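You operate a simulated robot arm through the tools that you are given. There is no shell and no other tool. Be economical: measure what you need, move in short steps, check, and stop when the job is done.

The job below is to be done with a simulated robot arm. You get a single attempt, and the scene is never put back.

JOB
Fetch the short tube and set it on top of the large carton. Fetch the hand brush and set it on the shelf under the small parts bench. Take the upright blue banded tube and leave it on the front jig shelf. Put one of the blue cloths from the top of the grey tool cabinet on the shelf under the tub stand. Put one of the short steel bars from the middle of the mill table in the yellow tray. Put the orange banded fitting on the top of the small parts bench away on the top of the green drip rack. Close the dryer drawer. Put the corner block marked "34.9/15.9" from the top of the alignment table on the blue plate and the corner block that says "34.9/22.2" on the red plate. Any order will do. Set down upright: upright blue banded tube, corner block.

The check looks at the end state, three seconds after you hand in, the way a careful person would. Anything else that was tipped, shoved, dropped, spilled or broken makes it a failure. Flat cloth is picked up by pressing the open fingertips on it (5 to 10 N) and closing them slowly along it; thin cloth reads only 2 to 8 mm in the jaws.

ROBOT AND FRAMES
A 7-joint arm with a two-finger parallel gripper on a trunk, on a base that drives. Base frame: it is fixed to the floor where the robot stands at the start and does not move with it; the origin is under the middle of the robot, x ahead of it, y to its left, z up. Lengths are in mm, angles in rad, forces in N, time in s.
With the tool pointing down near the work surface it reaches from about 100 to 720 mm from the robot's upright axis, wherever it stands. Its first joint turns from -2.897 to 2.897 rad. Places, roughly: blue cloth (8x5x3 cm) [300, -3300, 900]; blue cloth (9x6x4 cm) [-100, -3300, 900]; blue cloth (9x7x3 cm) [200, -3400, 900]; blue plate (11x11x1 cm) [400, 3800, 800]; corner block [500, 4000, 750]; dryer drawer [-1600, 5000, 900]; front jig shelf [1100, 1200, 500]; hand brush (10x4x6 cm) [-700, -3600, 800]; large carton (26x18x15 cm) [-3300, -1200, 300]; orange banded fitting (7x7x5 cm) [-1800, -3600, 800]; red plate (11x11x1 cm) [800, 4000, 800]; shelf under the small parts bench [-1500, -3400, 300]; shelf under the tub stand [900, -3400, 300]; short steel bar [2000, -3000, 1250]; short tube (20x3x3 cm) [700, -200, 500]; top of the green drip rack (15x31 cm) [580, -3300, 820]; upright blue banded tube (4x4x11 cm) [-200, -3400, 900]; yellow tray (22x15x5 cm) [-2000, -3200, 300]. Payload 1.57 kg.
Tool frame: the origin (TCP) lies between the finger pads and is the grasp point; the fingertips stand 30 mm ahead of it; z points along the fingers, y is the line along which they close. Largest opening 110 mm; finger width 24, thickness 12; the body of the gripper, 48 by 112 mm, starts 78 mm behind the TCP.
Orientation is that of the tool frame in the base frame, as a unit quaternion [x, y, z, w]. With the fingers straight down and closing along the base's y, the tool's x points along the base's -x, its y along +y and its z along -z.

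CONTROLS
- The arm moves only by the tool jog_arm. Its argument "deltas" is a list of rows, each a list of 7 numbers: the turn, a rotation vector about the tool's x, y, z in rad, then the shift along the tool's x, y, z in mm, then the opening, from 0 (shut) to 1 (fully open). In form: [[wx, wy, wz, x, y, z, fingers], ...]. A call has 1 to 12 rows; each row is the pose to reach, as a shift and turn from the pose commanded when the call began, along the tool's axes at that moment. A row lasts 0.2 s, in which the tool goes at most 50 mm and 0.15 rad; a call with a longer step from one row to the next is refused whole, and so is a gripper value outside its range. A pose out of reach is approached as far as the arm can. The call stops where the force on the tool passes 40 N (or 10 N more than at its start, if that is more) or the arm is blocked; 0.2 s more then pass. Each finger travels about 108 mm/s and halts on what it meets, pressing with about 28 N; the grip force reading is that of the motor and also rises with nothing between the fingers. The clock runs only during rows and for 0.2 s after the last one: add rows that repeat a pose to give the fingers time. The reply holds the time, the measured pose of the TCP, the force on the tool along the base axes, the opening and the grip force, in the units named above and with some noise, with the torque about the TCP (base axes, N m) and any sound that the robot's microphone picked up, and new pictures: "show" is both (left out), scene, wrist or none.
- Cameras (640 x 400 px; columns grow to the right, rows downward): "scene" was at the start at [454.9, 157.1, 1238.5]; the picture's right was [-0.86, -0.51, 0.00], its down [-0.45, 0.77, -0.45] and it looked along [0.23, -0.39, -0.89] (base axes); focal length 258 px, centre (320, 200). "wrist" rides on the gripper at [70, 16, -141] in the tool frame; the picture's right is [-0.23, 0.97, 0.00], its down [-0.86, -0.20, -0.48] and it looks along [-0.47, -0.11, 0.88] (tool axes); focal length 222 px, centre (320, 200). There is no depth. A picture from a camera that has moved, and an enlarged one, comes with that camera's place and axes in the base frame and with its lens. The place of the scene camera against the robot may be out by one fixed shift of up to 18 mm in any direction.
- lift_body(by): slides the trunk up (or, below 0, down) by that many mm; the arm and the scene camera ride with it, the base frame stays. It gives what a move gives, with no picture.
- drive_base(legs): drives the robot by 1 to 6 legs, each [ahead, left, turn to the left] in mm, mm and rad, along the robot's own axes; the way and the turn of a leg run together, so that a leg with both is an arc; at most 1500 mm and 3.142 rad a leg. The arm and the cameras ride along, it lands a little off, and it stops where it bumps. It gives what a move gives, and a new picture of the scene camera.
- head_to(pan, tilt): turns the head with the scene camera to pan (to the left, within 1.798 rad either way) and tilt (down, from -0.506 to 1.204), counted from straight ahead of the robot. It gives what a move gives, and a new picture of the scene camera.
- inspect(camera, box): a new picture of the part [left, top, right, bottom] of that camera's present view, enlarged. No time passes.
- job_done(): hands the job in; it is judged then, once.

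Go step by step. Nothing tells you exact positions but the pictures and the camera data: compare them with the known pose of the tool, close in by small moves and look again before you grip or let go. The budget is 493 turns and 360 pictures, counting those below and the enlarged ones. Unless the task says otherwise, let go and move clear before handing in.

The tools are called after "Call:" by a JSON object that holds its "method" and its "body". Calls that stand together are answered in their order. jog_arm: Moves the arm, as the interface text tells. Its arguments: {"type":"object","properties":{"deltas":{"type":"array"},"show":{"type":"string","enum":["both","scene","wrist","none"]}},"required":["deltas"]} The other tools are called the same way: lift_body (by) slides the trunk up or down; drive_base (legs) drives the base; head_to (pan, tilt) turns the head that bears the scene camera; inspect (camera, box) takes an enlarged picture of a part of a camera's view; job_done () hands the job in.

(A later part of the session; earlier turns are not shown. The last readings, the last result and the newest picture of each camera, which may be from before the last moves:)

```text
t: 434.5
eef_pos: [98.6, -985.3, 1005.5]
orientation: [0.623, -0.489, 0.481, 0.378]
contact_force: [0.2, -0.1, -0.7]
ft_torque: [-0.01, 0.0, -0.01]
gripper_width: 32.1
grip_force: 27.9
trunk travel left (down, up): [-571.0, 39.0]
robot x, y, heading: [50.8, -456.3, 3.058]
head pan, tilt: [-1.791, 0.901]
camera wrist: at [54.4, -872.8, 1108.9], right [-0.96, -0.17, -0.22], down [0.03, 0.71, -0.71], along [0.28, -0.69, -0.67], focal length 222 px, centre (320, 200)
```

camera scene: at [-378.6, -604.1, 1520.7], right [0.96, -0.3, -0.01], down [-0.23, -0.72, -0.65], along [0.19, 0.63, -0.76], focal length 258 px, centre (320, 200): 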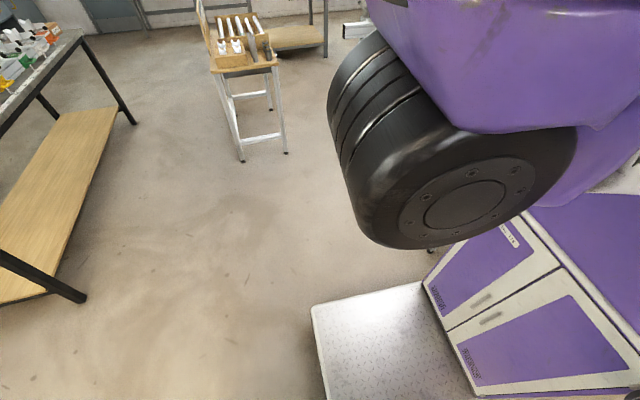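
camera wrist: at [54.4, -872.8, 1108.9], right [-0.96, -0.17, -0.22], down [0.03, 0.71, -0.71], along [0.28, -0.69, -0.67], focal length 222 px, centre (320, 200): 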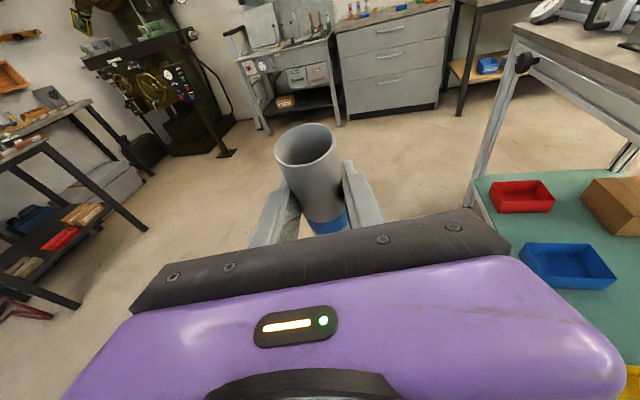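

Call:
{"method": "drive_base", "body": {"legs": [[-60, 0, 0]]}}

Call:
{"method": "drive_base", "body": {"legs": [[0, 150, 0]]}}

```text
t: 435.2
eef_pos: [94.6, -912.3, 1022.1]
orientation: [0.616, -0.459, 0.489, 0.413]
contact_force: [-0.2, 0.2, -0.9]
ft_torque: [-0.08, 0.02, -0.09]
gripper_width: 31.8
grip_force: 27.5
trunk travel left (down, up): [-571.0, 39.0]
robot x, y, heading: [49.3, -471.8, 3.058]
head pan, tilt: [-1.791, 0.901]
stopped in leg 1: the robot was blocked; the commanded pose is now the measured one
camera scene: at [-374.0, -589.5, 1520.2], right [0.95, -0.3, -0.01], down [-0.23, -0.73, -0.64], along [0.19, 0.61, -0.77], focal length 258 px, centre (320, 200)
```

scene: 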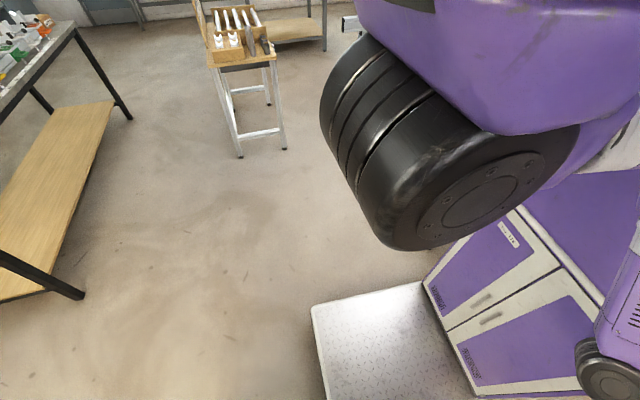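

```text
t: 436.0
eef_pos: [96.1, -915.7, 1024.2]
orientation: [0.613, -0.456, 0.492, 0.418]
contact_force: [-0.1, -0.1, -1.8]
ft_torque: [0.01, 0.03, 0.03]
gripper_width: 31.9
grip_force: 28.1
trunk travel left (down, up): [-571.0, 39.0]
robot x, y, heading: [52.2, -494.1, 3.049]
head pan, tilt: [-1.791, 0.901]
stopped in leg 1: the robot was blocked; the commanded pose is now the measured one
camera scene: at [-370.2, -572.2, 1518.5], right [0.95, -0.3, 0.0], down [-0.24, -0.75, -0.62], along [0.19, 0.59, -0.78], focal length 258 px, centre (320, 200)
```

scene: 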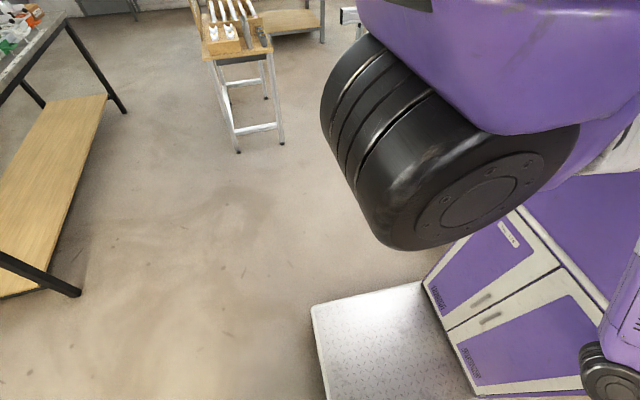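

Call:
{"method": "lift_body", "body": {"by": 38}}

Call:
{"method": "jog_arm", "body": {"deltas": [[0, 0, 0, 20, 0, 20, 0.2], [0, 0, 0, 40, 0, 40, 0.2]], "show": "none"}}

```text
t: 436.9
eef_pos: [96.0, -917.3, 1062.9]
orientation: [0.613, -0.457, 0.49, 0.419]
contact_force: [-0.1, -0.4, -1.7]
ft_torque: [0.01, 0.04, -0.02]
gripper_width: 32.2
grip_force: 28.0
trunk travel left (down, up): [-609.0, 1.0]
robot x, y, heading: [53.3, -493.6, 3.047]
head pan, tilt: [-1.791, 0.901]
```

```text
t: 437.4
eef_pos: [108.8, -963.0, 1095.0]
orientation: [0.612, -0.458, 0.49, 0.418]
contact_force: [-0.6, 0.3, -1.6]
ft_torque: [0.03, 0.01, 0.01]
gripper_width: 32.5
grip_force: 27.8
trunk travel left (down, up): [-609.0, 1.0]
robot x, y, heading: [54.5, -493.5, 3.055]
head pan, tilt: [-1.791, 0.901]
```

Call:
{"method": "drive_base", "body": {"legs": [[0, 80, 0]]}}

```text
t: 438.5
eef_pos: [100.6, -1042.9, 1094.3]
orientation: [0.613, -0.458, 0.49, 0.419]
contact_force: [-0.1, -0.5, -1.3]
ft_torque: [0.0, 0.01, 0.01]
gripper_width: 32.0
grip_force: 28.2
trunk travel left (down, up): [-609.0, 1.0]
robot x, y, heading: [47.4, -573.3, 3.05]
head pan, tilt: [-1.791, 0.901]
camera scene: at [-377.4, -653.1, 1556.4], right [0.95, -0.3, 0.0], down [-0.24, -0.75, -0.62], along [0.19, 0.59, -0.78], focal length 258 px, centre (320, 200)
```

scene: 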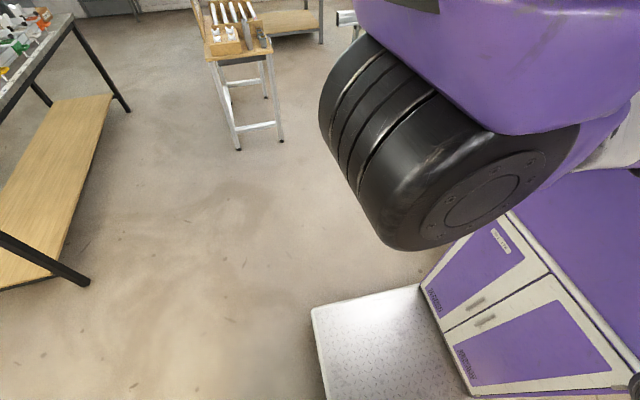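

Freed. I'll restore the tool's orientation (tube vertical) and then take the west route around the middle bench.

Call:
{"method": "drive_base", "body": {"legs": [[0, 450, 0.09]]}}

Call:
{"method": "jog_arm", "body": {"deltas": [[-0.1, -0.1, 0.04, 0, 0, 0, 0.2], [-0.2, -0.2, 0.08, 0, 0, 0, 0.2], [-0.305, -0.303, 0.117, 0, 0, 0, 0.2]], "show": "wrist"}}

```text
t: 441.3
eef_pos: [115.5, -1496.5, 1093.8]
orientation: [0.631, -0.432, 0.506, 0.398]
contact_force: [-0.5, 0.0, -0.3]
ft_torque: [0.02, 0.03, -0.02]
gripper_width: 32.1
grip_force: 28.1
trunk travel left (down, up): [-609.0, 1.0]
robot x, y, heading: [25.3, -1033.5, 3.134]
head pan, tilt: [-1.791, 0.901]
camera scene: at [-391.5, -1145.9, 1556.4], right [0.97, -0.23, 0.0], down [-0.18, -0.76, -0.62], along [0.14, 0.6, -0.78], focal length 258 px, centre (320, 200)
```

scene: 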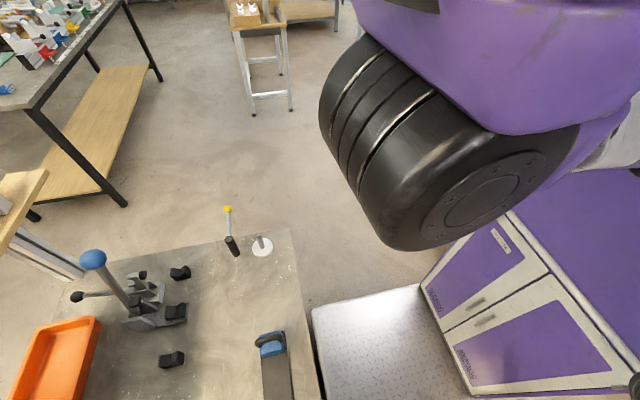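

```text
refused: row 3 steps farther than a row can; nothing moved
```

Call:
{"method": "jog_arm", "body": {"deltas": [[-0.071, -0.076, 0.029, 0, 0, 0, 0.2], [-0.142, -0.151, 0.058, 0, 0, 0, 0.2], [-0.214, -0.227, 0.088, 0, 0, 0, 0.2], [-0.285, -0.303, 0.117, 0, 0, 0, 0.2]], "show": "wrist"}}

```text
t: 442.3
eef_pos: [116.2, -1495.3, 1093.3]
orientation: [0.611, -0.591, 0.362, 0.384]
contact_force: [0.0, -0.4, -1.4]
ft_torque: [0.02, 0.01, -0.02]
gripper_width: 32.1
grip_force: 27.8
trunk travel left (down, up): [-609.0, 1.0]
robot x, y, heading: [28.5, -1032.1, 3.134]
head pan, tilt: [-1.791, 0.901]
camera wrist: at [103.8, -1399.8, 1220.0], right [-0.98, 0.09, -0.16], down [0.17, 0.81, -0.56], along [0.08, -0.58, -0.81], focal length 222 px, centre (320, 200)
```

wrist: 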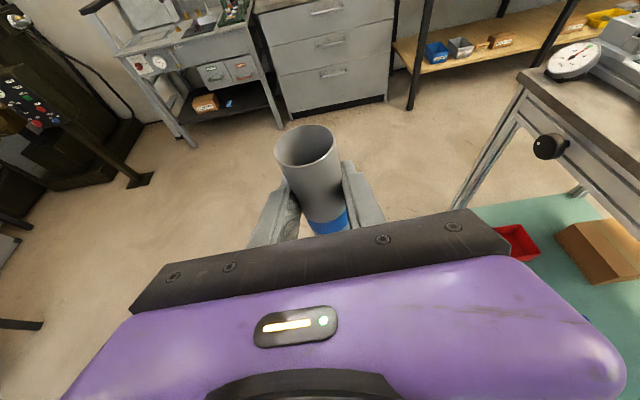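

Tool is level again. Driving the west route around the middle bench.

Call:
{"method": "drive_base", "body": {"legs": [[0, 1220, 0.008], [1480, 0, 0], [0, -1450, 0], [0, -620, 0]]}}

```text
t: 465.5
eef_pos: [-1451.5, -708.5, 1092.9]
orientation: [0.628, -0.573, 0.373, 0.373]
contact_force: [0.1, 0.3, -1.3]
ft_torque: [0.05, 0.0, 0.04]
gripper_width: 31.9
grip_force: 27.6
trunk travel left (down, up): [-609.0, 1.0]
robot x, y, heading: [-1572.6, -256.6, -3.091]
head pan, tilt: [-1.791, 0.901]
camera scene: at [-1977.1, -389.6, 1556.4], right [0.99, -0.17, 0.0], down [-0.13, -0.77, -0.62], along [0.11, 0.61, -0.78], focal length 258 px, centre (320, 200)
```

scene: 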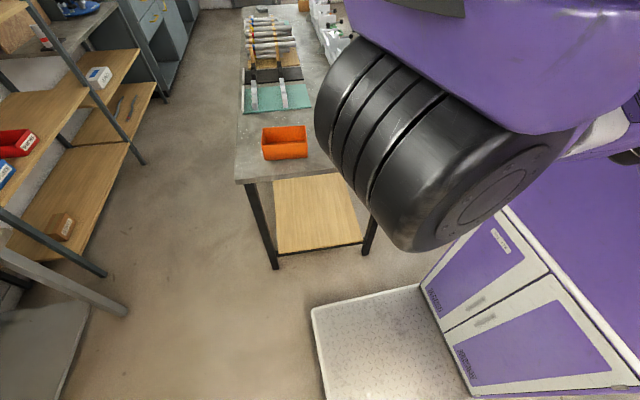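

Call:
{"method": "drive_base", "body": {"legs": [[0, 0, -0.05], [-1180, 0, 0], [0, -780, 0]]}}

Call:
{"method": "head_to", "body": {"pan": 1.6, "tilt": 0.7}}

```text
t: 468.9
eef_pos: [-1009.8, -719.6, 1092.7]
orientation: [0.605, -0.598, 0.354, 0.389]
contact_force: [-0.8, -0.2, -1.1]
ft_torque: [0.03, 0.01, -0.05]
gripper_width: 32.1
grip_force: 27.6
trunk travel left (down, up): [-609.0, 1.0]
robot x, y, heading: [-1090.0, -256.9, 3.131]
head pan, tilt: [-1.791, 0.901]
stopped in leg 2: the force on the tool passed its limit at 99 N (the readings are from after the stop); the commanded pose is now the measured one
camera scene: at [-1504.9, -367.1, 1556.3], right [0.97, -0.23, 0.0], down [-0.18, -0.76, -0.62], along [0.14, 0.6, -0.78], focal length 258 px, centre (320, 200)
```

scene: 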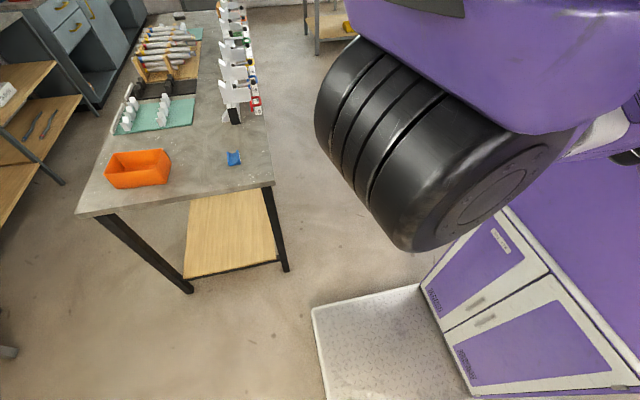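

```text
t: 471.8
eef_pos: [-1009.1, -720.0, 1093.2]
orientation: [0.605, -0.598, 0.354, 0.389]
contact_force: [-4.9, 1.6, -4.2]
ft_torque: [0.0, 0.07, 0.05]
gripper_width: 32.2
grip_force: 28.0
trunk travel left (down, up): [-609.0, 1.0]
robot x, y, heading: [-1087.8, -256.5, 3.127]
head pan, tilt: [1.6, 0.7]
camera scene: at [-1521.7, -525.6, 1572.5], right [-1.0, -0.02, 0.0], down [-0.01, 0.64, -0.76], along [0.01, -0.76, -0.64], focal length 258 px, centre (320, 200)
```

scene: 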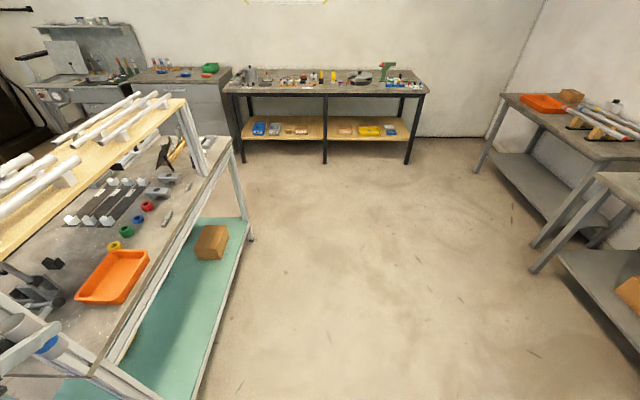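

The tool bumped the bench's upright post. Backing off and checking the tube.

Call:
{"method": "drive_base", "body": {"legs": [[80, 0, 0], [0, -160, 0]]}}

Call:
{"method": "jog_arm", "body": {"deltas": [[0, 0, 0, 0, 0, 0, 0.2]], "show": "wrist"}}

```text
t: 473.8
eef_pos: [-1083.5, -555.6, 1094.2]
orientation: [0.606, -0.597, 0.355, 0.389]
contact_force: [0.1, -0.3, -0.5]
ft_torque: [0.01, -0.02, 0.02]
gripper_width: 31.9
grip_force: 27.9
trunk travel left (down, up): [-609.0, 1.0]
robot x, y, heading: [-1163.8, -95.9, 3.126]
head pan, tilt: [1.6, 0.7]
camera scene: at [-1596.2, -362.2, 1572.5], right [-1.0, -0.02, 0.0], down [-0.01, 0.64, -0.76], along [0.01, -0.76, -0.64], focal length 258 px, centre (320, 200)
```

scene: 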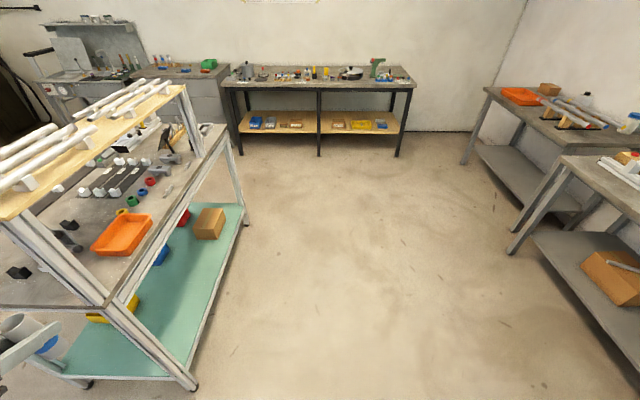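

```text
t: 474.2
eef_pos: [-1083.5, -555.6, 1092.7]
orientation: [0.605, -0.598, 0.354, 0.389]
contact_force: [0.4, -0.2, -1.0]
ft_torque: [-0.01, -0.02, 0.0]
gripper_width: 32.3
grip_force: 28.3
trunk travel left (down, up): [-609.0, 1.0]
robot x, y, heading: [-1162.2, -91.7, 3.131]
head pan, tilt: [1.6, 0.7]
camera wrist: at [-1092.9, -460.2, 1219.6], right [-0.98, 0.12, -0.16], down [0.19, 0.81, -0.56], along [0.06, -0.58, -0.81], focal length 222 px, centre (320, 200)
```

wrist: 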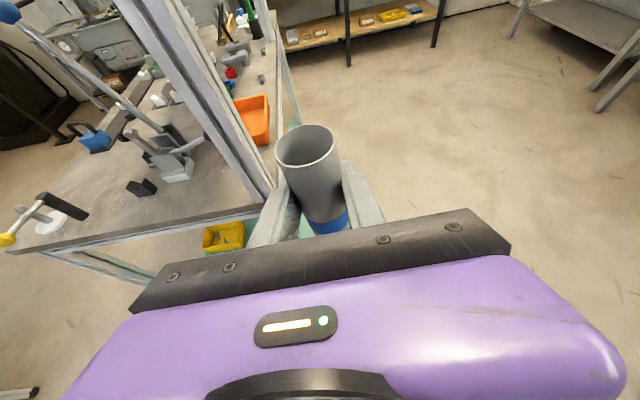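

Call:
{"method": "drive_base", "body": {"legs": [[-400, -20, 0.01], [-400, 0, 0], [0, -640, 0]]}}

Call:
{"method": "head_to", "body": {"pan": -1.2, "tilt": 0.5}}

```text
t: 482.0
eef_pos: [-291.5, 122.7, 1093.3]
orientation: [0.608, -0.595, 0.356, 0.387]
contact_force: [0.1, 1.0, -1.2]
ft_torque: [0.0, 0.01, 0.0]
gripper_width: 32.0
grip_force: 28.3
trunk travel left (down, up): [-609.0, 1.0]
robot x, y, heading: [-374.6, 586.0, 3.137]
head pan, tilt: [1.6, 0.7]
camera scene: at [-804.5, 311.3, 1572.5], right [-1.0, -0.03, 0.0], down [-0.02, 0.64, -0.76], along [0.02, -0.76, -0.64], focal length 258 px, centre (320, 200)
```

scene: 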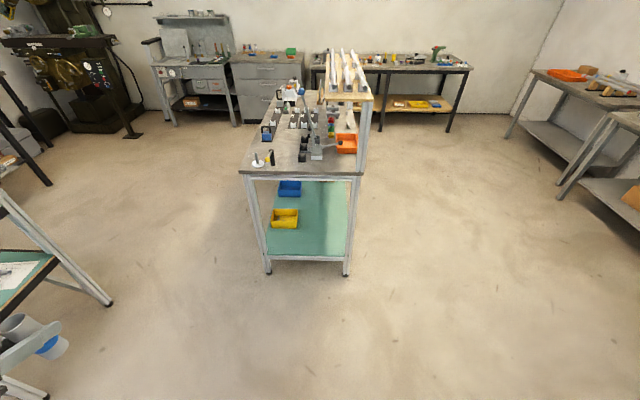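

```text
t: 484.5
eef_pos: [-289.6, 122.4, 1094.3]
orientation: [0.608, -0.594, 0.356, 0.387]
contact_force: [0.2, 0.4, -1.6]
ft_torque: [-0.01, 0.01, 0.02]
gripper_width: 32.3
grip_force: 28.1
trunk travel left (down, up): [-609.0, 1.0]
robot x, y, heading: [-372.3, 581.6, 3.138]
head pan, tilt: [-1.201, 0.499]
camera scene: at [-839.5, 481.2, 1590.3], right [0.93, 0.36, 0.0], down [0.17, -0.45, -0.88], along [-0.32, 0.82, -0.48], focal length 258 px, centre (320, 200)
```

scene: 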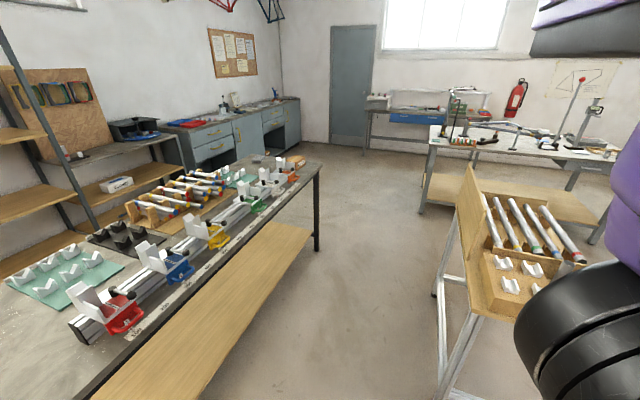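

Call:
{"method": "jog_arm", "body": {"deltas": [[0, 0, 0, -18, 0, -36, 0.2], [0, 0, 0, -36, 0, -72, 0.2], [0, 0, 0, -54, 0, -108, 0.2], [0, 0, 0, -66, 0, -135, 0.2]], "show": "none"}}

Call:
{"method": "drive_base", "body": {"legs": [[0, 0, 1.57]]}}

Call:
{"method": "head_to", "body": {"pan": 1.79, "tilt": 0.6}}

```text
t: 485.5
eef_pos: [-287.3, 274.9, 1093.4]
orientation: [0.607, -0.595, 0.356, 0.388]
contact_force: [0.1, -0.1, -0.7]
ft_torque: [0.03, -0.01, -0.03]
gripper_width: 32.1
grip_force: 28.1
trunk travel left (down, up): [-609.0, 1.0]
robot x, y, heading: [-377.0, 585.8, 3.137]
head pan, tilt: [-1.201, 0.499]
```

```text
t: 489.8
eef_pos: [-68.1, 682.1, 1093.4]
orientation: [0.85, 0.024, 0.526, 0.012]
contact_force: [0.5, -0.2, -1.4]
ft_torque: [0.02, -0.01, 0.04]
gripper_width: 31.8
grip_force: 28.0
trunk travel left (down, up): [-609.0, 1.0]
robot x, y, heading: [-375.9, 582.0, -1.543]
head pan, tilt: [-1.201, 0.499]
camera scene: at [-250.5, 138.8, 1590.3], right [-0.39, 0.92, 0.0], down [0.44, 0.19, -0.88], along [-0.81, -0.34, -0.48], focal length 258 px, centre (320, 200)
```

scene: 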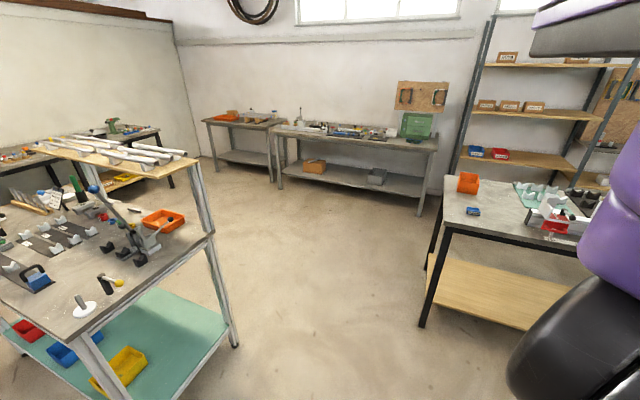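

```text
t: 492.4
eef_pos: [-68.5, 681.7, 1094.9]
orientation: [0.85, 0.024, 0.526, 0.013]
contact_force: [-0.1, -0.9, -1.3]
ft_torque: [0.02, -0.02, -0.01]
gripper_width: 32.1
grip_force: 27.5
trunk travel left (down, up): [-609.0, 1.0]
robot x, y, heading: [-376.3, 583.9, -1.54]
head pan, tilt: [1.791, 0.6]
camera scene: at [-81.1, 196.0, 1581.2], right [0.25, -0.97, 0.0], down [-0.55, -0.14, -0.83], along [0.8, 0.2, -0.56], focal length 258 px, centre (320, 200)
```

scene: 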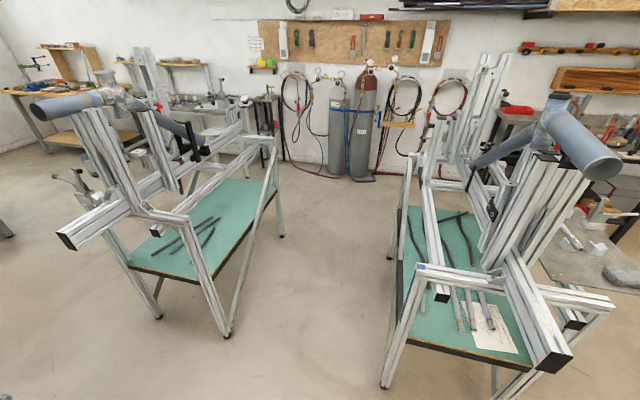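

From here I see both jigs. The front jig's open end is at x≈587, y 966–1454, with free shelf at about (690,1100). Moving there and lowering.

Call:
{"method": "drive_base", "body": {"legs": [[0, 555, -0.03]]}}

Call:
{"method": "lift_body", "body": {"by": -400}}

Call:
{"method": "drive_base", "body": {"legs": [[-415, 0, 0]]}}

Call:
{"method": "jog_arm", "body": {"deltas": [[0, 0, 0, 0, 0, 0, 0.2]], "show": "wrist"}}

```text
t: 495.6
eef_pos: [487.5, 674.7, 1093.9]
orientation: [0.85, 0.007, 0.526, 0.023]
contact_force: [-0.4, -0.3, -0.7]
ft_torque: [-0.02, -0.03, -0.01]
gripper_width: 31.9
grip_force: 27.9
trunk travel left (down, up): [-609.0, 1.0]
robot x, y, heading: [177.8, 591.8, -1.581]
head pan, tilt: [1.791, 0.6]
camera scene: at [454.7, 190.0, 1581.2], right [0.21, -0.98, 0.0], down [-0.55, -0.12, -0.83], along [0.81, 0.17, -0.56], focal length 258 px, centre (320, 200)
```

scene: 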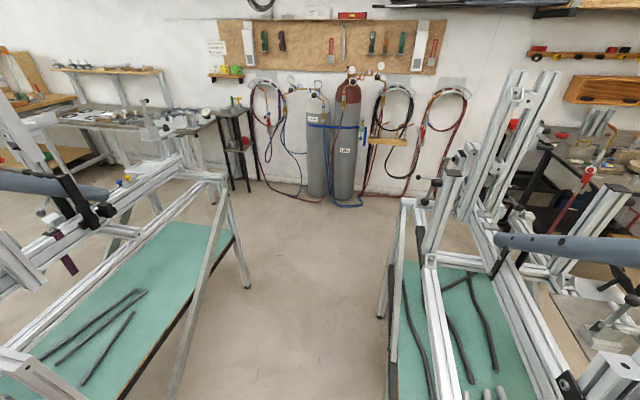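

```text
t: 499.4
eef_pos: [486.2, 675.6, 694.6]
orientation: [0.85, 0.006, 0.527, 0.024]
contact_force: [0.7, 0.1, -0.6]
ft_torque: [0.03, -0.04, 0.01]
gripper_width: 32.1
grip_force: 28.5
trunk travel left (down, up): [-209.0, 401.0]
robot x, y, heading: [177.2, 589.2, -1.579]
head pan, tilt: [1.791, 0.6]
```

```text
t: 501.2
eef_pos: [482.9, 870.9, 693.5]
orientation: [0.85, -0.004, 0.526, 0.032]
contact_force: [-0.2, 0.0, -1.1]
ft_torque: [0.0, 0.02, 0.0]
gripper_width: 32.1
grip_force: 28.1
trunk travel left (down, up): [-209.0, 401.0]
robot x, y, heading: [174.1, 791.6, -1.612]
head pan, tilt: [1.791, 0.6]
stopped in leg 1: the robot was blocked; the commanded pose is now the measured one
camera scene: at [437.0, 387.6, 1181.2], right [0.18, -0.98, 0.0], down [-0.56, -0.1, -0.83], along [0.81, 0.15, -0.56], focal length 258 px, centre (320, 200)
```

scene: 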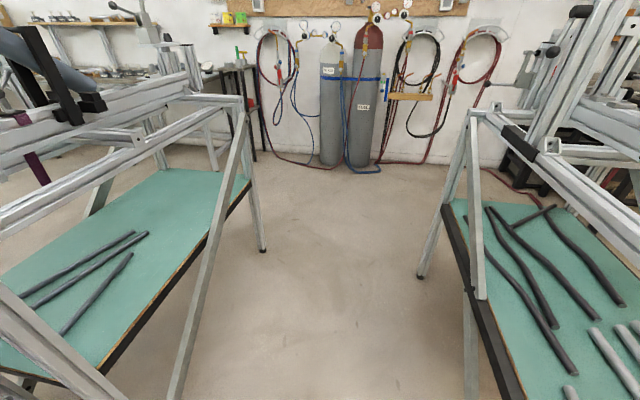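

```text
t: 501.6
eef_pos: [482.7, 870.8, 692.4]
orientation: [0.851, -0.004, 0.525, 0.032]
contact_force: [0.0, -0.4, -0.3]
ft_torque: [-0.01, 0.01, 0.04]
gripper_width: 32.2
grip_force: 28.0
trunk travel left (down, up): [-209.0, 401.0]
robot x, y, heading: [169.0, 797.1, -1.608]
head pan, tilt: [1.791, 0.6]
camera wrist: at [387.0, 863.9, 819.6], right [-0.14, -0.98, -0.15], down [-0.8, 0.2, -0.56], along [0.58, 0.04, -0.81], focal length 222 px, centre (320, 200)
```

wrist: 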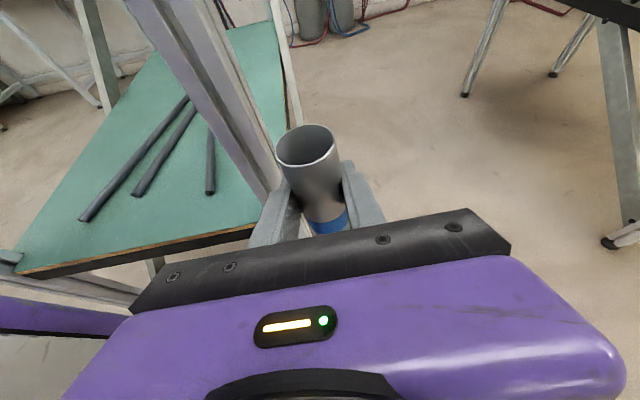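

The robot's tall back meets the front jig's cantilever beam, so I'll stop here and reach sideways with the arm instead: TCP to y≈1080 first, outside the open end.

Call:
{"method": "drive_base", "body": {"legs": [[25, 0, 0.03]]}}

Call:
{"method": "jog_arm", "body": {"deltas": [[0, 0, 0, 0, -45, 0, 0.2], [0, 0, 0, 0, -90, 0, 0.2], [0, 0, 0, 0, -135, 0, 0.2], [0, 0, 0, 0, -180, 0, 0.2], [0, 0, 0, 0, -225, 0, 0.2]], "show": "wrist"}}

```text
t: 502.4
eef_pos: [480.0, 854.2, 694.4]
orientation: [0.85, 0.008, 0.525, 0.024]
contact_force: [0.0, 1.1, -0.3]
ft_torque: [-0.05, -0.01, 0.03]
gripper_width: 32.1
grip_force: 28.0
trunk travel left (down, up): [-209.0, 401.0]
robot x, y, heading: [168.7, 771.6, -1.576]
head pan, tilt: [1.791, 0.6]
camera scene: at [449.2, 370.3, 1181.2], right [0.21, -0.98, 0.0], down [-0.55, -0.12, -0.83], along [0.81, 0.17, -0.56], focal length 258 px, centre (320, 200)
```

scene: 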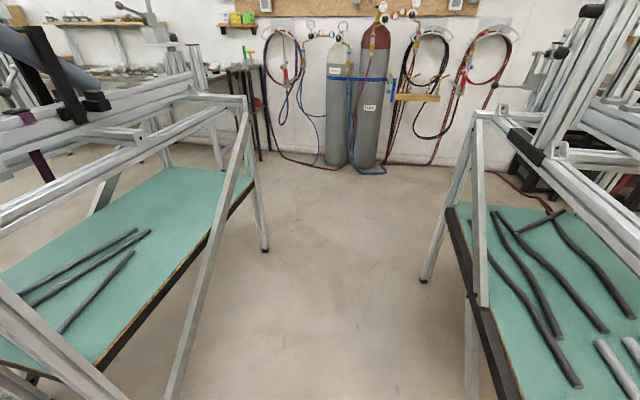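

```text
t: 502.9
eef_pos: [482.0, 904.4, 689.3]
orientation: [0.851, 0.0, 0.524, 0.032]
contact_force: [-1.7, -12.5, 0.5]
ft_torque: [0.96, -0.07, 1.33]
gripper_width: 32.0
grip_force: 28.0
trunk travel left (down, up): [-209.0, 401.0]
robot x, y, heading: [171.1, 768.9, -1.576]
head pan, tilt: [1.791, 0.6]
stopped in row 2: the force on the tool passed its limit at 139 N (the readings are from after the stop); the commanded pose is now the measured one
camera wrist: at [387.3, 897.5, 815.4], right [-0.14, -0.98, -0.15], down [-0.81, 0.2, -0.56], along [0.58, 0.04, -0.82], focal length 222 px, centre (320, 200)
```

wrist: 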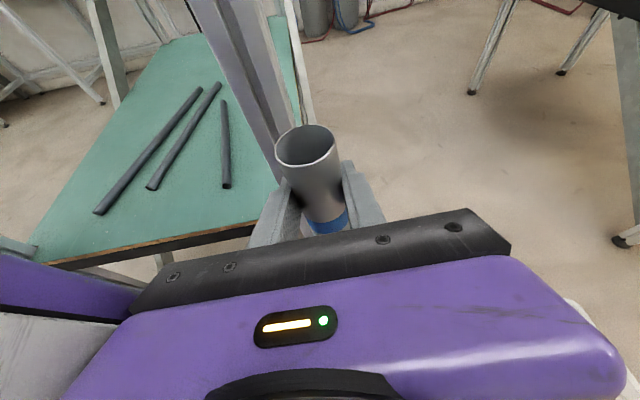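

The gripper touched the robot's own rear body. I'll change stance: back south, turn to face +x, and swing the arm to the front-left.

Call:
{"method": "jog_arm", "body": {"deltas": [[0, 0, 0, 0, 30, 0, 0.2], [0, 0, 0, 0, 75, 0, 0.2], [0, 0, 0, 0, 120, 0, 0.2]], "show": "none"}}

Call:
{"method": "drive_base", "body": {"legs": [[300, -250, 0], [0, 0, 1.57]]}}

Call:
{"method": "jog_arm", "body": {"deltas": [[0, 0, 0, 0, 0, 0, 0.2]], "show": "wrist"}}

```text
t: 503.7
eef_pos: [473.7, 782.8, 695.6]
orientation: [0.851, 0.001, 0.524, 0.031]
contact_force: [0.3, 0.3, -1.3]
ft_torque: [0.01, 0.02, 0.02]
gripper_width: 32.0
grip_force: 28.4
trunk travel left (down, up): [-209.0, 401.0]
robot x, y, heading: [167.6, 769.8, -1.576]
head pan, tilt: [1.791, 0.6]
```

```text
t: 509.9
eef_pos: [-84.2, 783.4, 695.8]
orientation: [0.62, 0.583, 0.404, -0.337]
contact_force: [-0.2, -0.1, -1.4]
ft_torque: [-0.01, 0.0, -0.03]
gripper_width: 32.0
grip_force: 28.0
trunk travel left (down, up): [-209.0, 401.0]
robot x, y, heading: [-88.1, 477.5, -0.067]
head pan, tilt: [1.791, 0.6]
camera scene: at [332.4, 747.0, 1181.2], right [0.99, 0.15, 0.0], down [0.09, -0.56, -0.83], along [-0.12, 0.82, -0.56], focal length 258 px, centre (320, 200)
```

scene: 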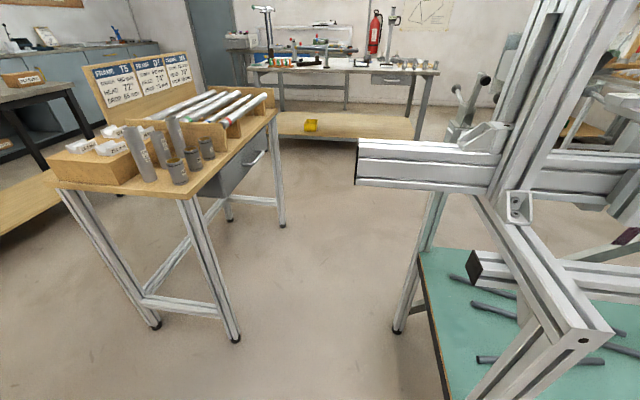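

```text
t: 510.3
eef_pos: [-84.2, 782.9, 695.0]
orientation: [0.62, 0.583, 0.404, -0.336]
contact_force: [0.3, -0.2, -1.3]
ft_torque: [0.02, 0.0, 0.03]
gripper_width: 32.2
grip_force: 27.7
trunk travel left (down, up): [-209.0, 401.0]
robot x, y, heading: [-88.4, 476.3, -0.065]
head pan, tilt: [1.791, 0.6]
camera wrist: at [-83.8, 687.5, 821.6], right [0.97, -0.19, -0.15], down [-0.25, -0.79, -0.56], along [-0.01, 0.58, -0.82], focal length 222 px, centre (320, 200)
```

wrist: 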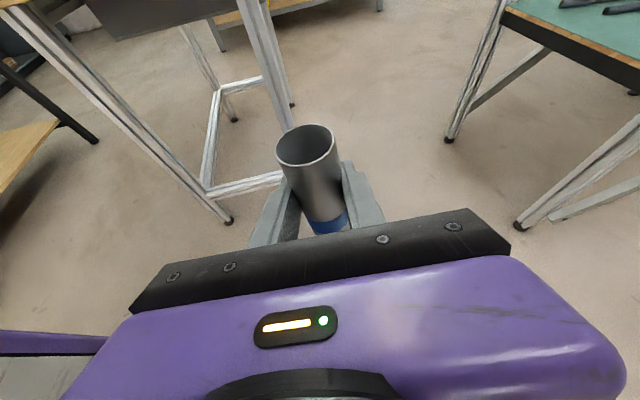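

Call:
{"method": "jog_arm", "body": {"deltas": [[-0.107, -0.006, 0.054, -1.4, 36.6, 1.6, 0.2], [-0.214, -0.013, 0.107, -4.8, 73.1, -0.7, 0.2], [-0.321, -0.019, 0.161, -10.1, 108.9, -6.9, 0.2], [-0.429, -0.026, 0.215, -17.3, 143.5, -17, 0.2], [-0.536, -0.032, 0.268, -26.2, 176.4, -30.7, 0.2], [-0.643, -0.039, 0.322, -36.7, 207.1, -47.9, 0.2], [-0.75, -0.045, 0.375, -48.6, 235.1, -68.3, 0.2], [-0.857, -0.052, 0.429, -61.9, 260.2, -91.7, 0.2], [-0.964, -0.058, 0.483, -76.2, 281.9, -117.6, 0.2], [-1.072, -0.065, 0.536, -91.5, 299.8, -145.7, 0.2], [-1.179, -0.071, 0.59, -107.4, 313.8, -175.7, 0.2], [-1.286, -0.078, 0.644, -123.7, 323.8, -207.2, 0.2]], "show": "wrist"}}

```text
t: 512.9
eef_pos: [217.0, 513.9, 691.8]
orientation: [0.851, 0.03, 0.525, 0.014]
contact_force: [0.3, 0.7, -0.8]
ft_torque: [-0.01, -0.01, -0.01]
gripper_width: 32.1
grip_force: 27.7
trunk travel left (down, up): [-209.0, 401.0]
robot x, y, heading: [-89.6, 474.0, -0.068]
head pan, tilt: [1.791, 0.6]
camera wrist: at [122.8, 501.0, 818.3], right [-0.07, -0.99, -0.15], down [-0.82, 0.14, -0.56], along [0.57, 0.08, -0.81], focal length 222 px, centre (320, 200)
```

wrist: 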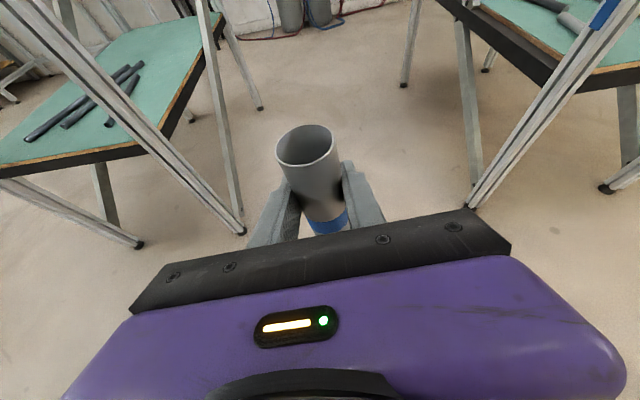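

Call:
{"method": "drive_base", "body": {"legs": [[0, 0, 0.07], [180, 245, 0]]}}

Call:
{"method": "jog_arm", "body": {"deltas": [[0, 0, 0, 0, -45, 0, 0.2], [0, 0, 0, 0, -90, 0, 0.2], [0, 0, 0, 0, -135, 0, 0.2], [0, 0, 0, 0, -180, 0, 0.2], [0, 0, 0, 0, -225, 0, 0.2], [0, 0, 0, 0, -270, 0, 0.2]], "show": "both"}}

```text
t: 515.4
eef_pos: [392.7, 776.2, 692.5]
orientation: [0.849, 0.057, 0.526, -0.002]
contact_force: [-0.7, 0.4, -1.0]
ft_torque: [0.0, 0.02, 0.03]
gripper_width: 32.1
grip_force: 28.3
trunk travel left (down, up): [-209.0, 401.0]
robot x, y, heading: [90.1, 719.9, -0.004]
head pan, tilt: [1.791, 0.6]
camera scene: at [492.5, 1016.4, 1181.2], right [0.98, 0.22, 0.0], down [0.12, -0.55, -0.83], along [-0.18, 0.81, -0.56], focal length 258 px, centre (320, 200)
```

scene: 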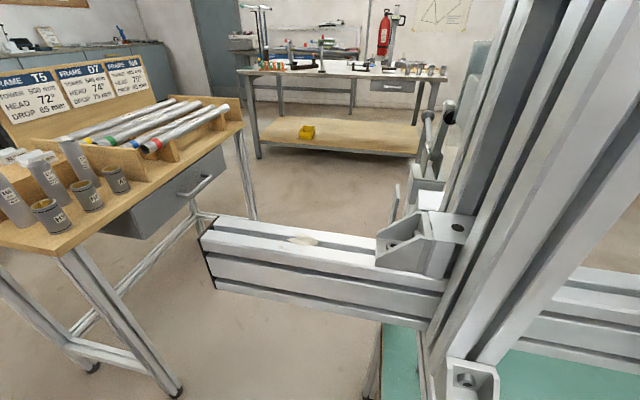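

```text
t: 516.8
eef_pos: [365.4, 1045.0, 678.7]
orientation: [0.849, 0.058, 0.525, -0.003]
contact_force: [-0.2, 0.5, -0.8]
ft_torque: [0.04, 0.04, -0.04]
gripper_width: 32.1
grip_force: 28.1
trunk travel left (down, up): [-209.0, 401.0]
robot x, y, heading: [88.0, 716.4, 0.001]
head pan, tilt: [1.791, 0.6]
camera scene: at [492.4, 1016.1, 1181.2], right [0.98, 0.22, 0.0], down [0.12, -0.55, -0.83], along [-0.18, 0.81, -0.56], focal length 258 px, centre (320, 200)
camera wrist: at [271.8, 1026.4, 805.2], right [0.0, -0.99, -0.15], down [-0.82, 0.09, -0.56], along [0.57, 0.12, -0.81], focal length 222 px, centre (320, 200)
```

scene: 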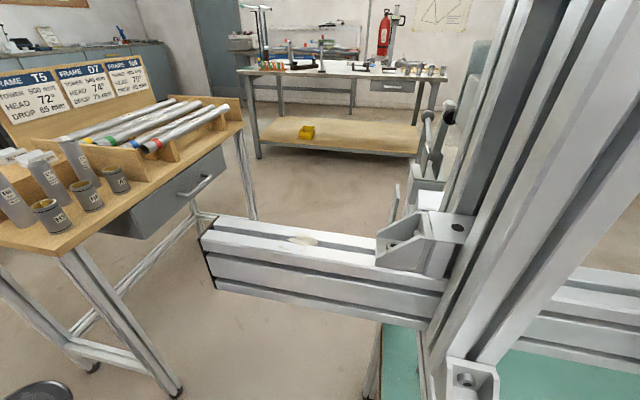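
wrist: 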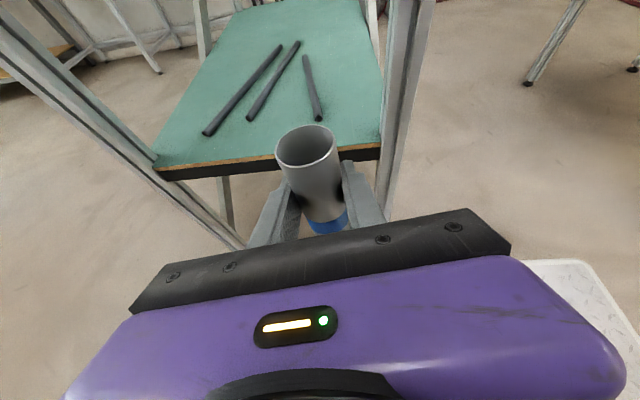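

Call:
{"method": "jog_arm", "body": {"deltas": [[0, 0, 0, 5, -33, 1, 0.2], [0, 0, 0, 10, -66, 2, 0.2], [0, 0, 0, 15, -97, 5, 0.2], [0, 0, 0, 30, -93, 48, 0.2], [0, 0, 0, 46, -88, 92, 0.2], [0, 0, 0, 61, -83, 136, 0.2], [0, 0, 0, 76, -78, 180, 0.2]], "show": "wrist"}}

```text
t: 518.4
eef_pos: [551.9, 1142.4, 657.8]
orientation: [0.848, 0.058, 0.526, -0.003]
contact_force: [0.3, -1.3, -1.2]
ft_torque: [0.02, 0.01, -0.02]
gripper_width: 31.9
grip_force: 28.4
trunk travel left (down, up): [-209.0, 401.0]
robot x, y, heading: [86.6, 719.3, -0.002]
head pan, tilt: [1.791, 0.6]
camera wrist: at [458.2, 1123.4, 784.1], right [0.0, -0.99, -0.15], down [-0.82, 0.08, -0.56], along [0.57, 0.12, -0.81], focal length 222 px, centre (320, 200)
```

wrist: 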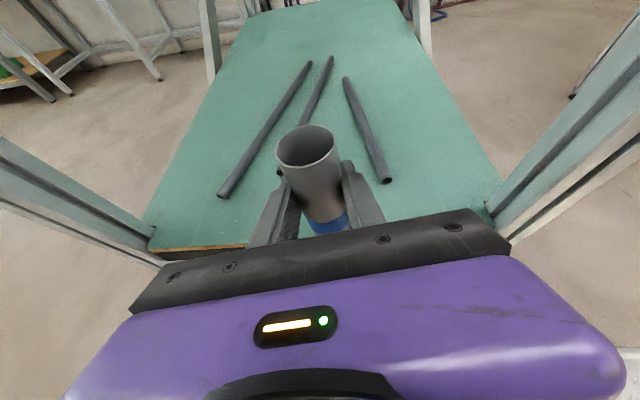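

Call:
{"method": "jog_arm", "body": {"deltas": [[0, 0, 0, 16, 4, 32, 0.2], [0, 0, 0, 32, 8, 64, 0.2], [0, 0, 0, 48, 11, 96, 0.2], [0, 0, 0, 30, 11, 105, 0.2], [0, 0, 0, 12, 11, 114, 0.2]], "show": "wrist"}}

```text
t: 519.6
eef_pos: [658.7, 1139.4, 618.3]
orientation: [0.849, 0.058, 0.526, -0.004]
contact_force: [0.1, -0.3, -1.3]
ft_torque: [0.0, 0.05, 0.02]
gripper_width: 32.1
grip_force: 28.2
trunk travel left (down, up): [-209.0, 401.0]
robot x, y, heading: [90.5, 720.8, -0.006]
head pan, tilt: [1.791, 0.6]
camera wrist: at [565.5, 1120.2, 745.6], right [0.0, -0.99, -0.15], down [-0.82, 0.09, -0.56], along [0.57, 0.12, -0.82], focal length 222 px, centre (320, 200)
```

wrist: 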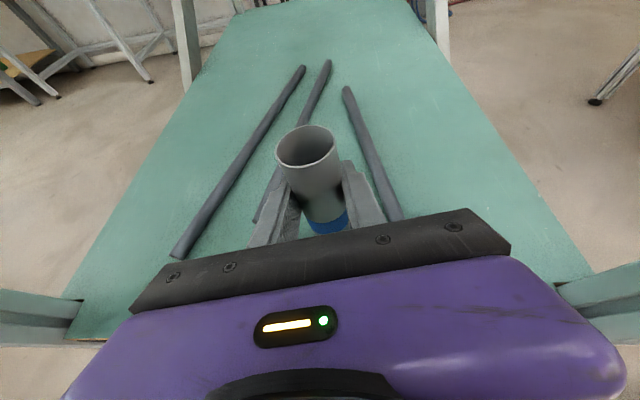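

Call:
{"method": "jog_arm", "body": {"deltas": [[0, 0, 0.043, -10, 0, 5, 0.2], [0, 0, 0.043, -18, 0, 9, 0.2]], "show": "none"}}

Call:
{"method": "jog_arm", "body": {"deltas": [[0, 0, 0, -2, 0, 1, 0.2], [0, 0, 0, -4, 0, 2, 0.2], [0, 0, 0, -6, 0, 3, 0.2], [0, 0, 0, -8, 0, 4, 0.2], [0, 0, 0, -10, 0, 5, 0.2]], "show": "none"}}

```text
t: 520.2
eef_pos: [659.6, 1137.2, 598.7]
orientation: [0.85, 0.039, 0.526, -0.015]
contact_force: [0.8, -0.5, -0.6]
ft_torque: [0.02, -0.01, -0.02]
gripper_width: 31.7
grip_force: 28.1
trunk travel left (down, up): [-209.0, 401.0]
robot x, y, heading: [87.5, 720.2, -0.0]
head pan, tilt: [1.791, 0.6]
```

```text
t: 521.4
eef_pos: [660.4, 1140.1, 589.1]
orientation: [0.85, 0.039, 0.526, -0.016]
contact_force: [2.2, -1.3, 21.5]
ft_torque: [0.28, -0.15, 0.02]
gripper_width: 31.8
grip_force: 28.2
trunk travel left (down, up): [-209.0, 401.0]
robot x, y, heading: [90.8, 719.1, -0.001]
head pan, tilt: [1.791, 0.6]
```

Contact with the shelf. Releasing gently.

Call:
{"method": "jog_arm", "body": {"deltas": [[0, 0, 0, 1, 0, -0.5, 0.33], [0, 0, 0, 1, 0, -0.5, 0.37], [0, 0, 0, 1, 0, -0.5, 0.42], [0, 0, 0, 1, 0, -0.5, 0.48], [0, 0, 0, 1, 0, -0.5, 0.48]], "show": "wrist"}}

```text
t: 522.6
eef_pos: [658.5, 1138.1, 588.4]
orientation: [0.85, 0.04, 0.525, -0.015]
contact_force: [-0.4, 0.2, -0.1]
ft_torque: [0.02, -0.01, -0.01]
gripper_width: 52.8
grip_force: 0.0
trunk travel left (down, up): [-209.0, 401.0]
robot x, y, heading: [89.7, 720.5, 0.002]
head pan, tilt: [1.791, 0.6]
camera wrist: at [564.2, 1115.9, 715.7], right [-0.02, -0.98, -0.19], down [-0.82, 0.12, -0.55], along [0.57, 0.14, -0.81], focal length 222 px, centre (320, 200)
```

wrist: 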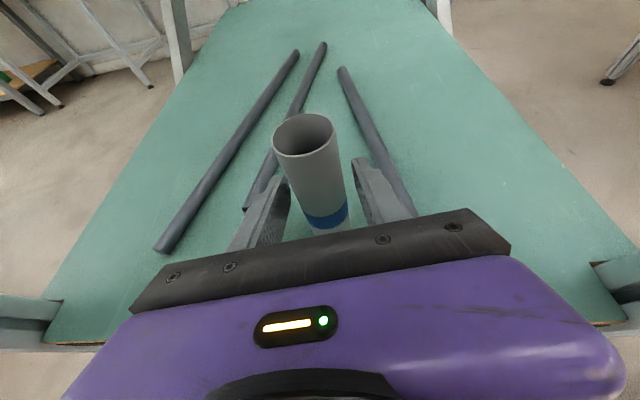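

Call:
{"method": "jog_arm", "body": {"deltas": [[0, 0, 0, -14, 0, -27, 0.48], [0, 0, 0, -34, 0, -66, 0.48], [0, 0, 0, -54, 0, -106, 0.48], [0, 0, 0, -74, 0, -146, 0.48], [0, 0, 0, -94, 0, -186, 0.48]], "show": "wrist"}}

```text
t: 523.8
eef_pos: [453.8, 1121.3, 590.4]
orientation: [0.85, 0.039, 0.526, -0.015]
contact_force: [-0.8, 0.1, 0.2]
ft_torque: [-0.02, 0.02, 0.0]
gripper_width: 52.9
grip_force: 0.1
trunk travel left (down, up): [-209.0, 401.0]
robot x, y, heading: [86.7, 719.0, -0.003]
head pan, tilt: [1.791, 0.6]
camera wrist: at [359.2, 1098.7, 716.2], right [-0.02, -0.98, -0.19], down [-0.82, 0.12, -0.55], along [0.57, 0.14, -0.81], focal length 222 px, centre (320, 200)
```

wrist: 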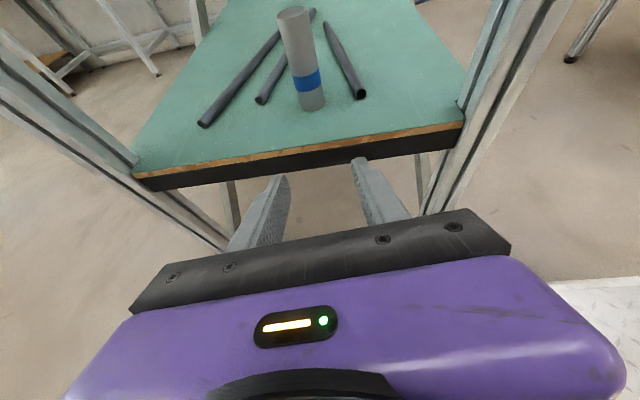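

The blue-banded tube stands upright on the front jig shelf. Now to the alignment table in the north: retract the tool and drive around the wooden stand.

Call:
{"method": "jog_arm", "body": {"deltas": [[0, 0, 0, 0, 40, 0, 0.48], [0, 0, 0, 0, 80, 0, 0.48], [0, 0, 0, 0, 120, 0, 0.48], [0, 0, 0, 0, 160, 0, 0.48], [0, 0, 0, 0, 200, 0, 0.48], [0, 0, 0, 0, 240, 0, 0.48], [0, 0, 0, 0, 280, 0, 0.48], [0, 0, 0, 0, 320, 0, 0.48]], "show": "none"}}

Call:
{"method": "drive_base", "body": {"legs": [[-100, -100, 0], [-1000, 0, 0], [0, 1500, 0], [0, 600, 0]]}}

Call:
{"method": "lift_body", "body": {"by": 390}}

Call:
{"method": "head_to", "body": {"pan": 0.6, "tilt": 0.5}}

```text
t: 525.6
eef_pos: [474.6, 800.2, 592.0]
orientation: [0.85, 0.039, 0.526, -0.015]
contact_force: [-0.7, 0.5, -0.4]
ft_torque: [-0.04, -0.01, -0.02]
gripper_width: 52.8
grip_force: 0.1
trunk travel left (down, up): [-209.0, 401.0]
robot x, y, heading: [87.6, 720.6, -0.003]
head pan, tilt: [1.791, 0.6]
```

```text
t: 541.7
eef_pos: [-661.1, 2788.4, 592.0]
orientation: [0.85, 0.042, 0.525, -0.016]
contact_force: [0.4, 0.8, -0.7]
ft_torque: [0.01, 0.01, 0.02]
gripper_width: 52.9
grip_force: 0.0
trunk travel left (down, up): [-209.0, 401.0]
robot x, y, heading: [-1049.6, 2703.1, 0.002]
head pan, tilt: [1.791, 0.6]
camera scene: at [-645.1, 3005.3, 1181.2], right [0.97, 0.22, 0.0], down [0.13, -0.55, -0.83], along [-0.18, 0.8, -0.56], focal length 258 px, centre (320, 200)
```

scene: 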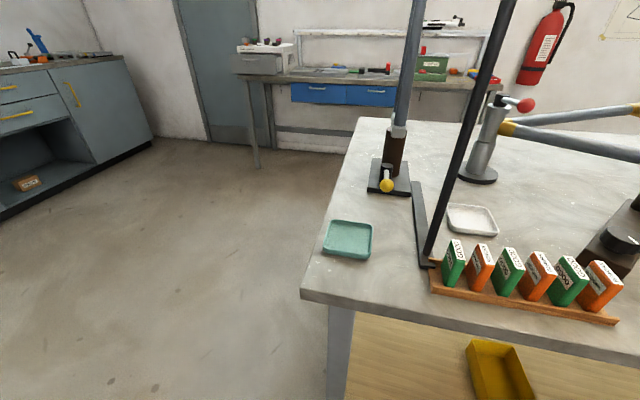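

```text
t: 545.5
eef_pos: [-661.5, 2790.1, 981.9]
orientation: [0.85, 0.043, 0.525, -0.016]
contact_force: [-0.2, -0.6, 0.3]
ft_torque: [0.0, -0.01, 0.02]
gripper_width: 53.0
grip_force: 0.0
trunk travel left (down, up): [-599.0, 11.0]
robot x, y, heading: [-1043.9, 2700.5, 0.01]
head pan, tilt: [1.791, 0.6]
```

```text
t: 546.9
eef_pos: [-660.6, 2788.9, 981.1]
orientation: [0.849, 0.043, 0.526, -0.017]
contact_force: [0.2, -0.3, 0.6]
ft_torque: [0.03, -0.02, -0.01]
gripper_width: 52.5
grip_force: 0.0
trunk travel left (down, up): [-599.0, 11.0]
robot x, y, heading: [-1044.6, 2705.0, 0.003]
head pan, tilt: [0.6, 0.499]
camera scene: at [-550.6, 2971.1, 1580.3], right [0.57, -0.82, 0.0], down [-0.39, -0.27, -0.88], along [0.72, 0.5, -0.48], focal length 258 px, centre (320, 200)
```

scene: 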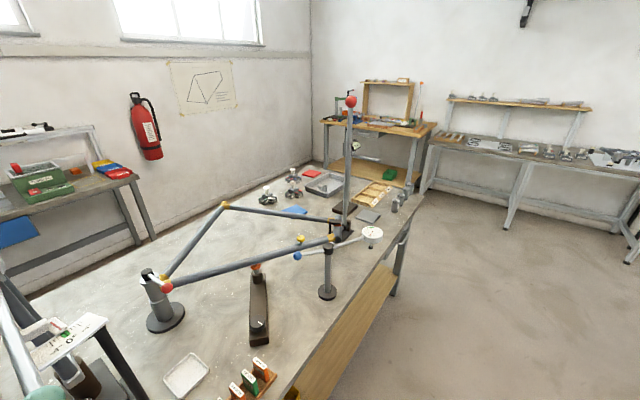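

Call:
{"method": "inspect", "body": {"camera": "scene", "box": [240, 150, 440, 275]}}

```text
3.20 times, centred on (340, 212) of scene
camera zoom: at [-550.6, 2971.1, 1580.3], right [0.57, -0.82, 0.0], down [-0.39, -0.27, -0.88], along [0.72, 0.5, -0.48], focal length 826 px, centre (256, 160)
```

zoom: 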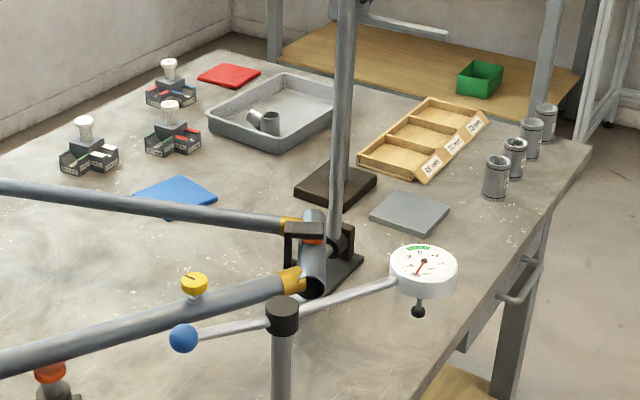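

The corner blocks are near the far east side of the table; the east end (x≈985) is the best side to work from. Driving around to it.

Call:
{"method": "drive_base", "body": {"legs": [[1500, -50, 0], [1050, 0, 0], [0, 0, 1.57]]}}

Call:
{"method": "head_to", "body": {"pan": 0.6, "tilt": 0.6}}

```text
refused: leg 1 is longer than a leg can be; nothing moved
```

```text
t: 547.5
eef_pos: [-661.6, 2788.3, 981.5]
orientation: [0.849, 0.043, 0.526, -0.017]
contact_force: [0.5, 0.4, -1.0]
ft_torque: [0.02, -0.02, 0.0]
gripper_width: 52.7
grip_force: 0.1
trunk travel left (down, up): [-599.0, 11.0]
robot x, y, heading: [-1046.1, 2703.7, 0.003]
head pan, tilt: [0.6, 0.6]
camera scene: at [-552.7, 2969.5, 1571.2], right [0.57, -0.82, 0.0], down [-0.46, -0.32, -0.83], along [0.68, 0.47, -0.56], focal length 258 px, centre (320, 200)
```

scene: 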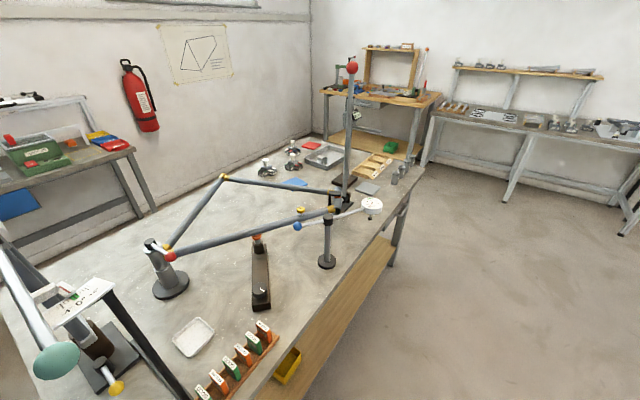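

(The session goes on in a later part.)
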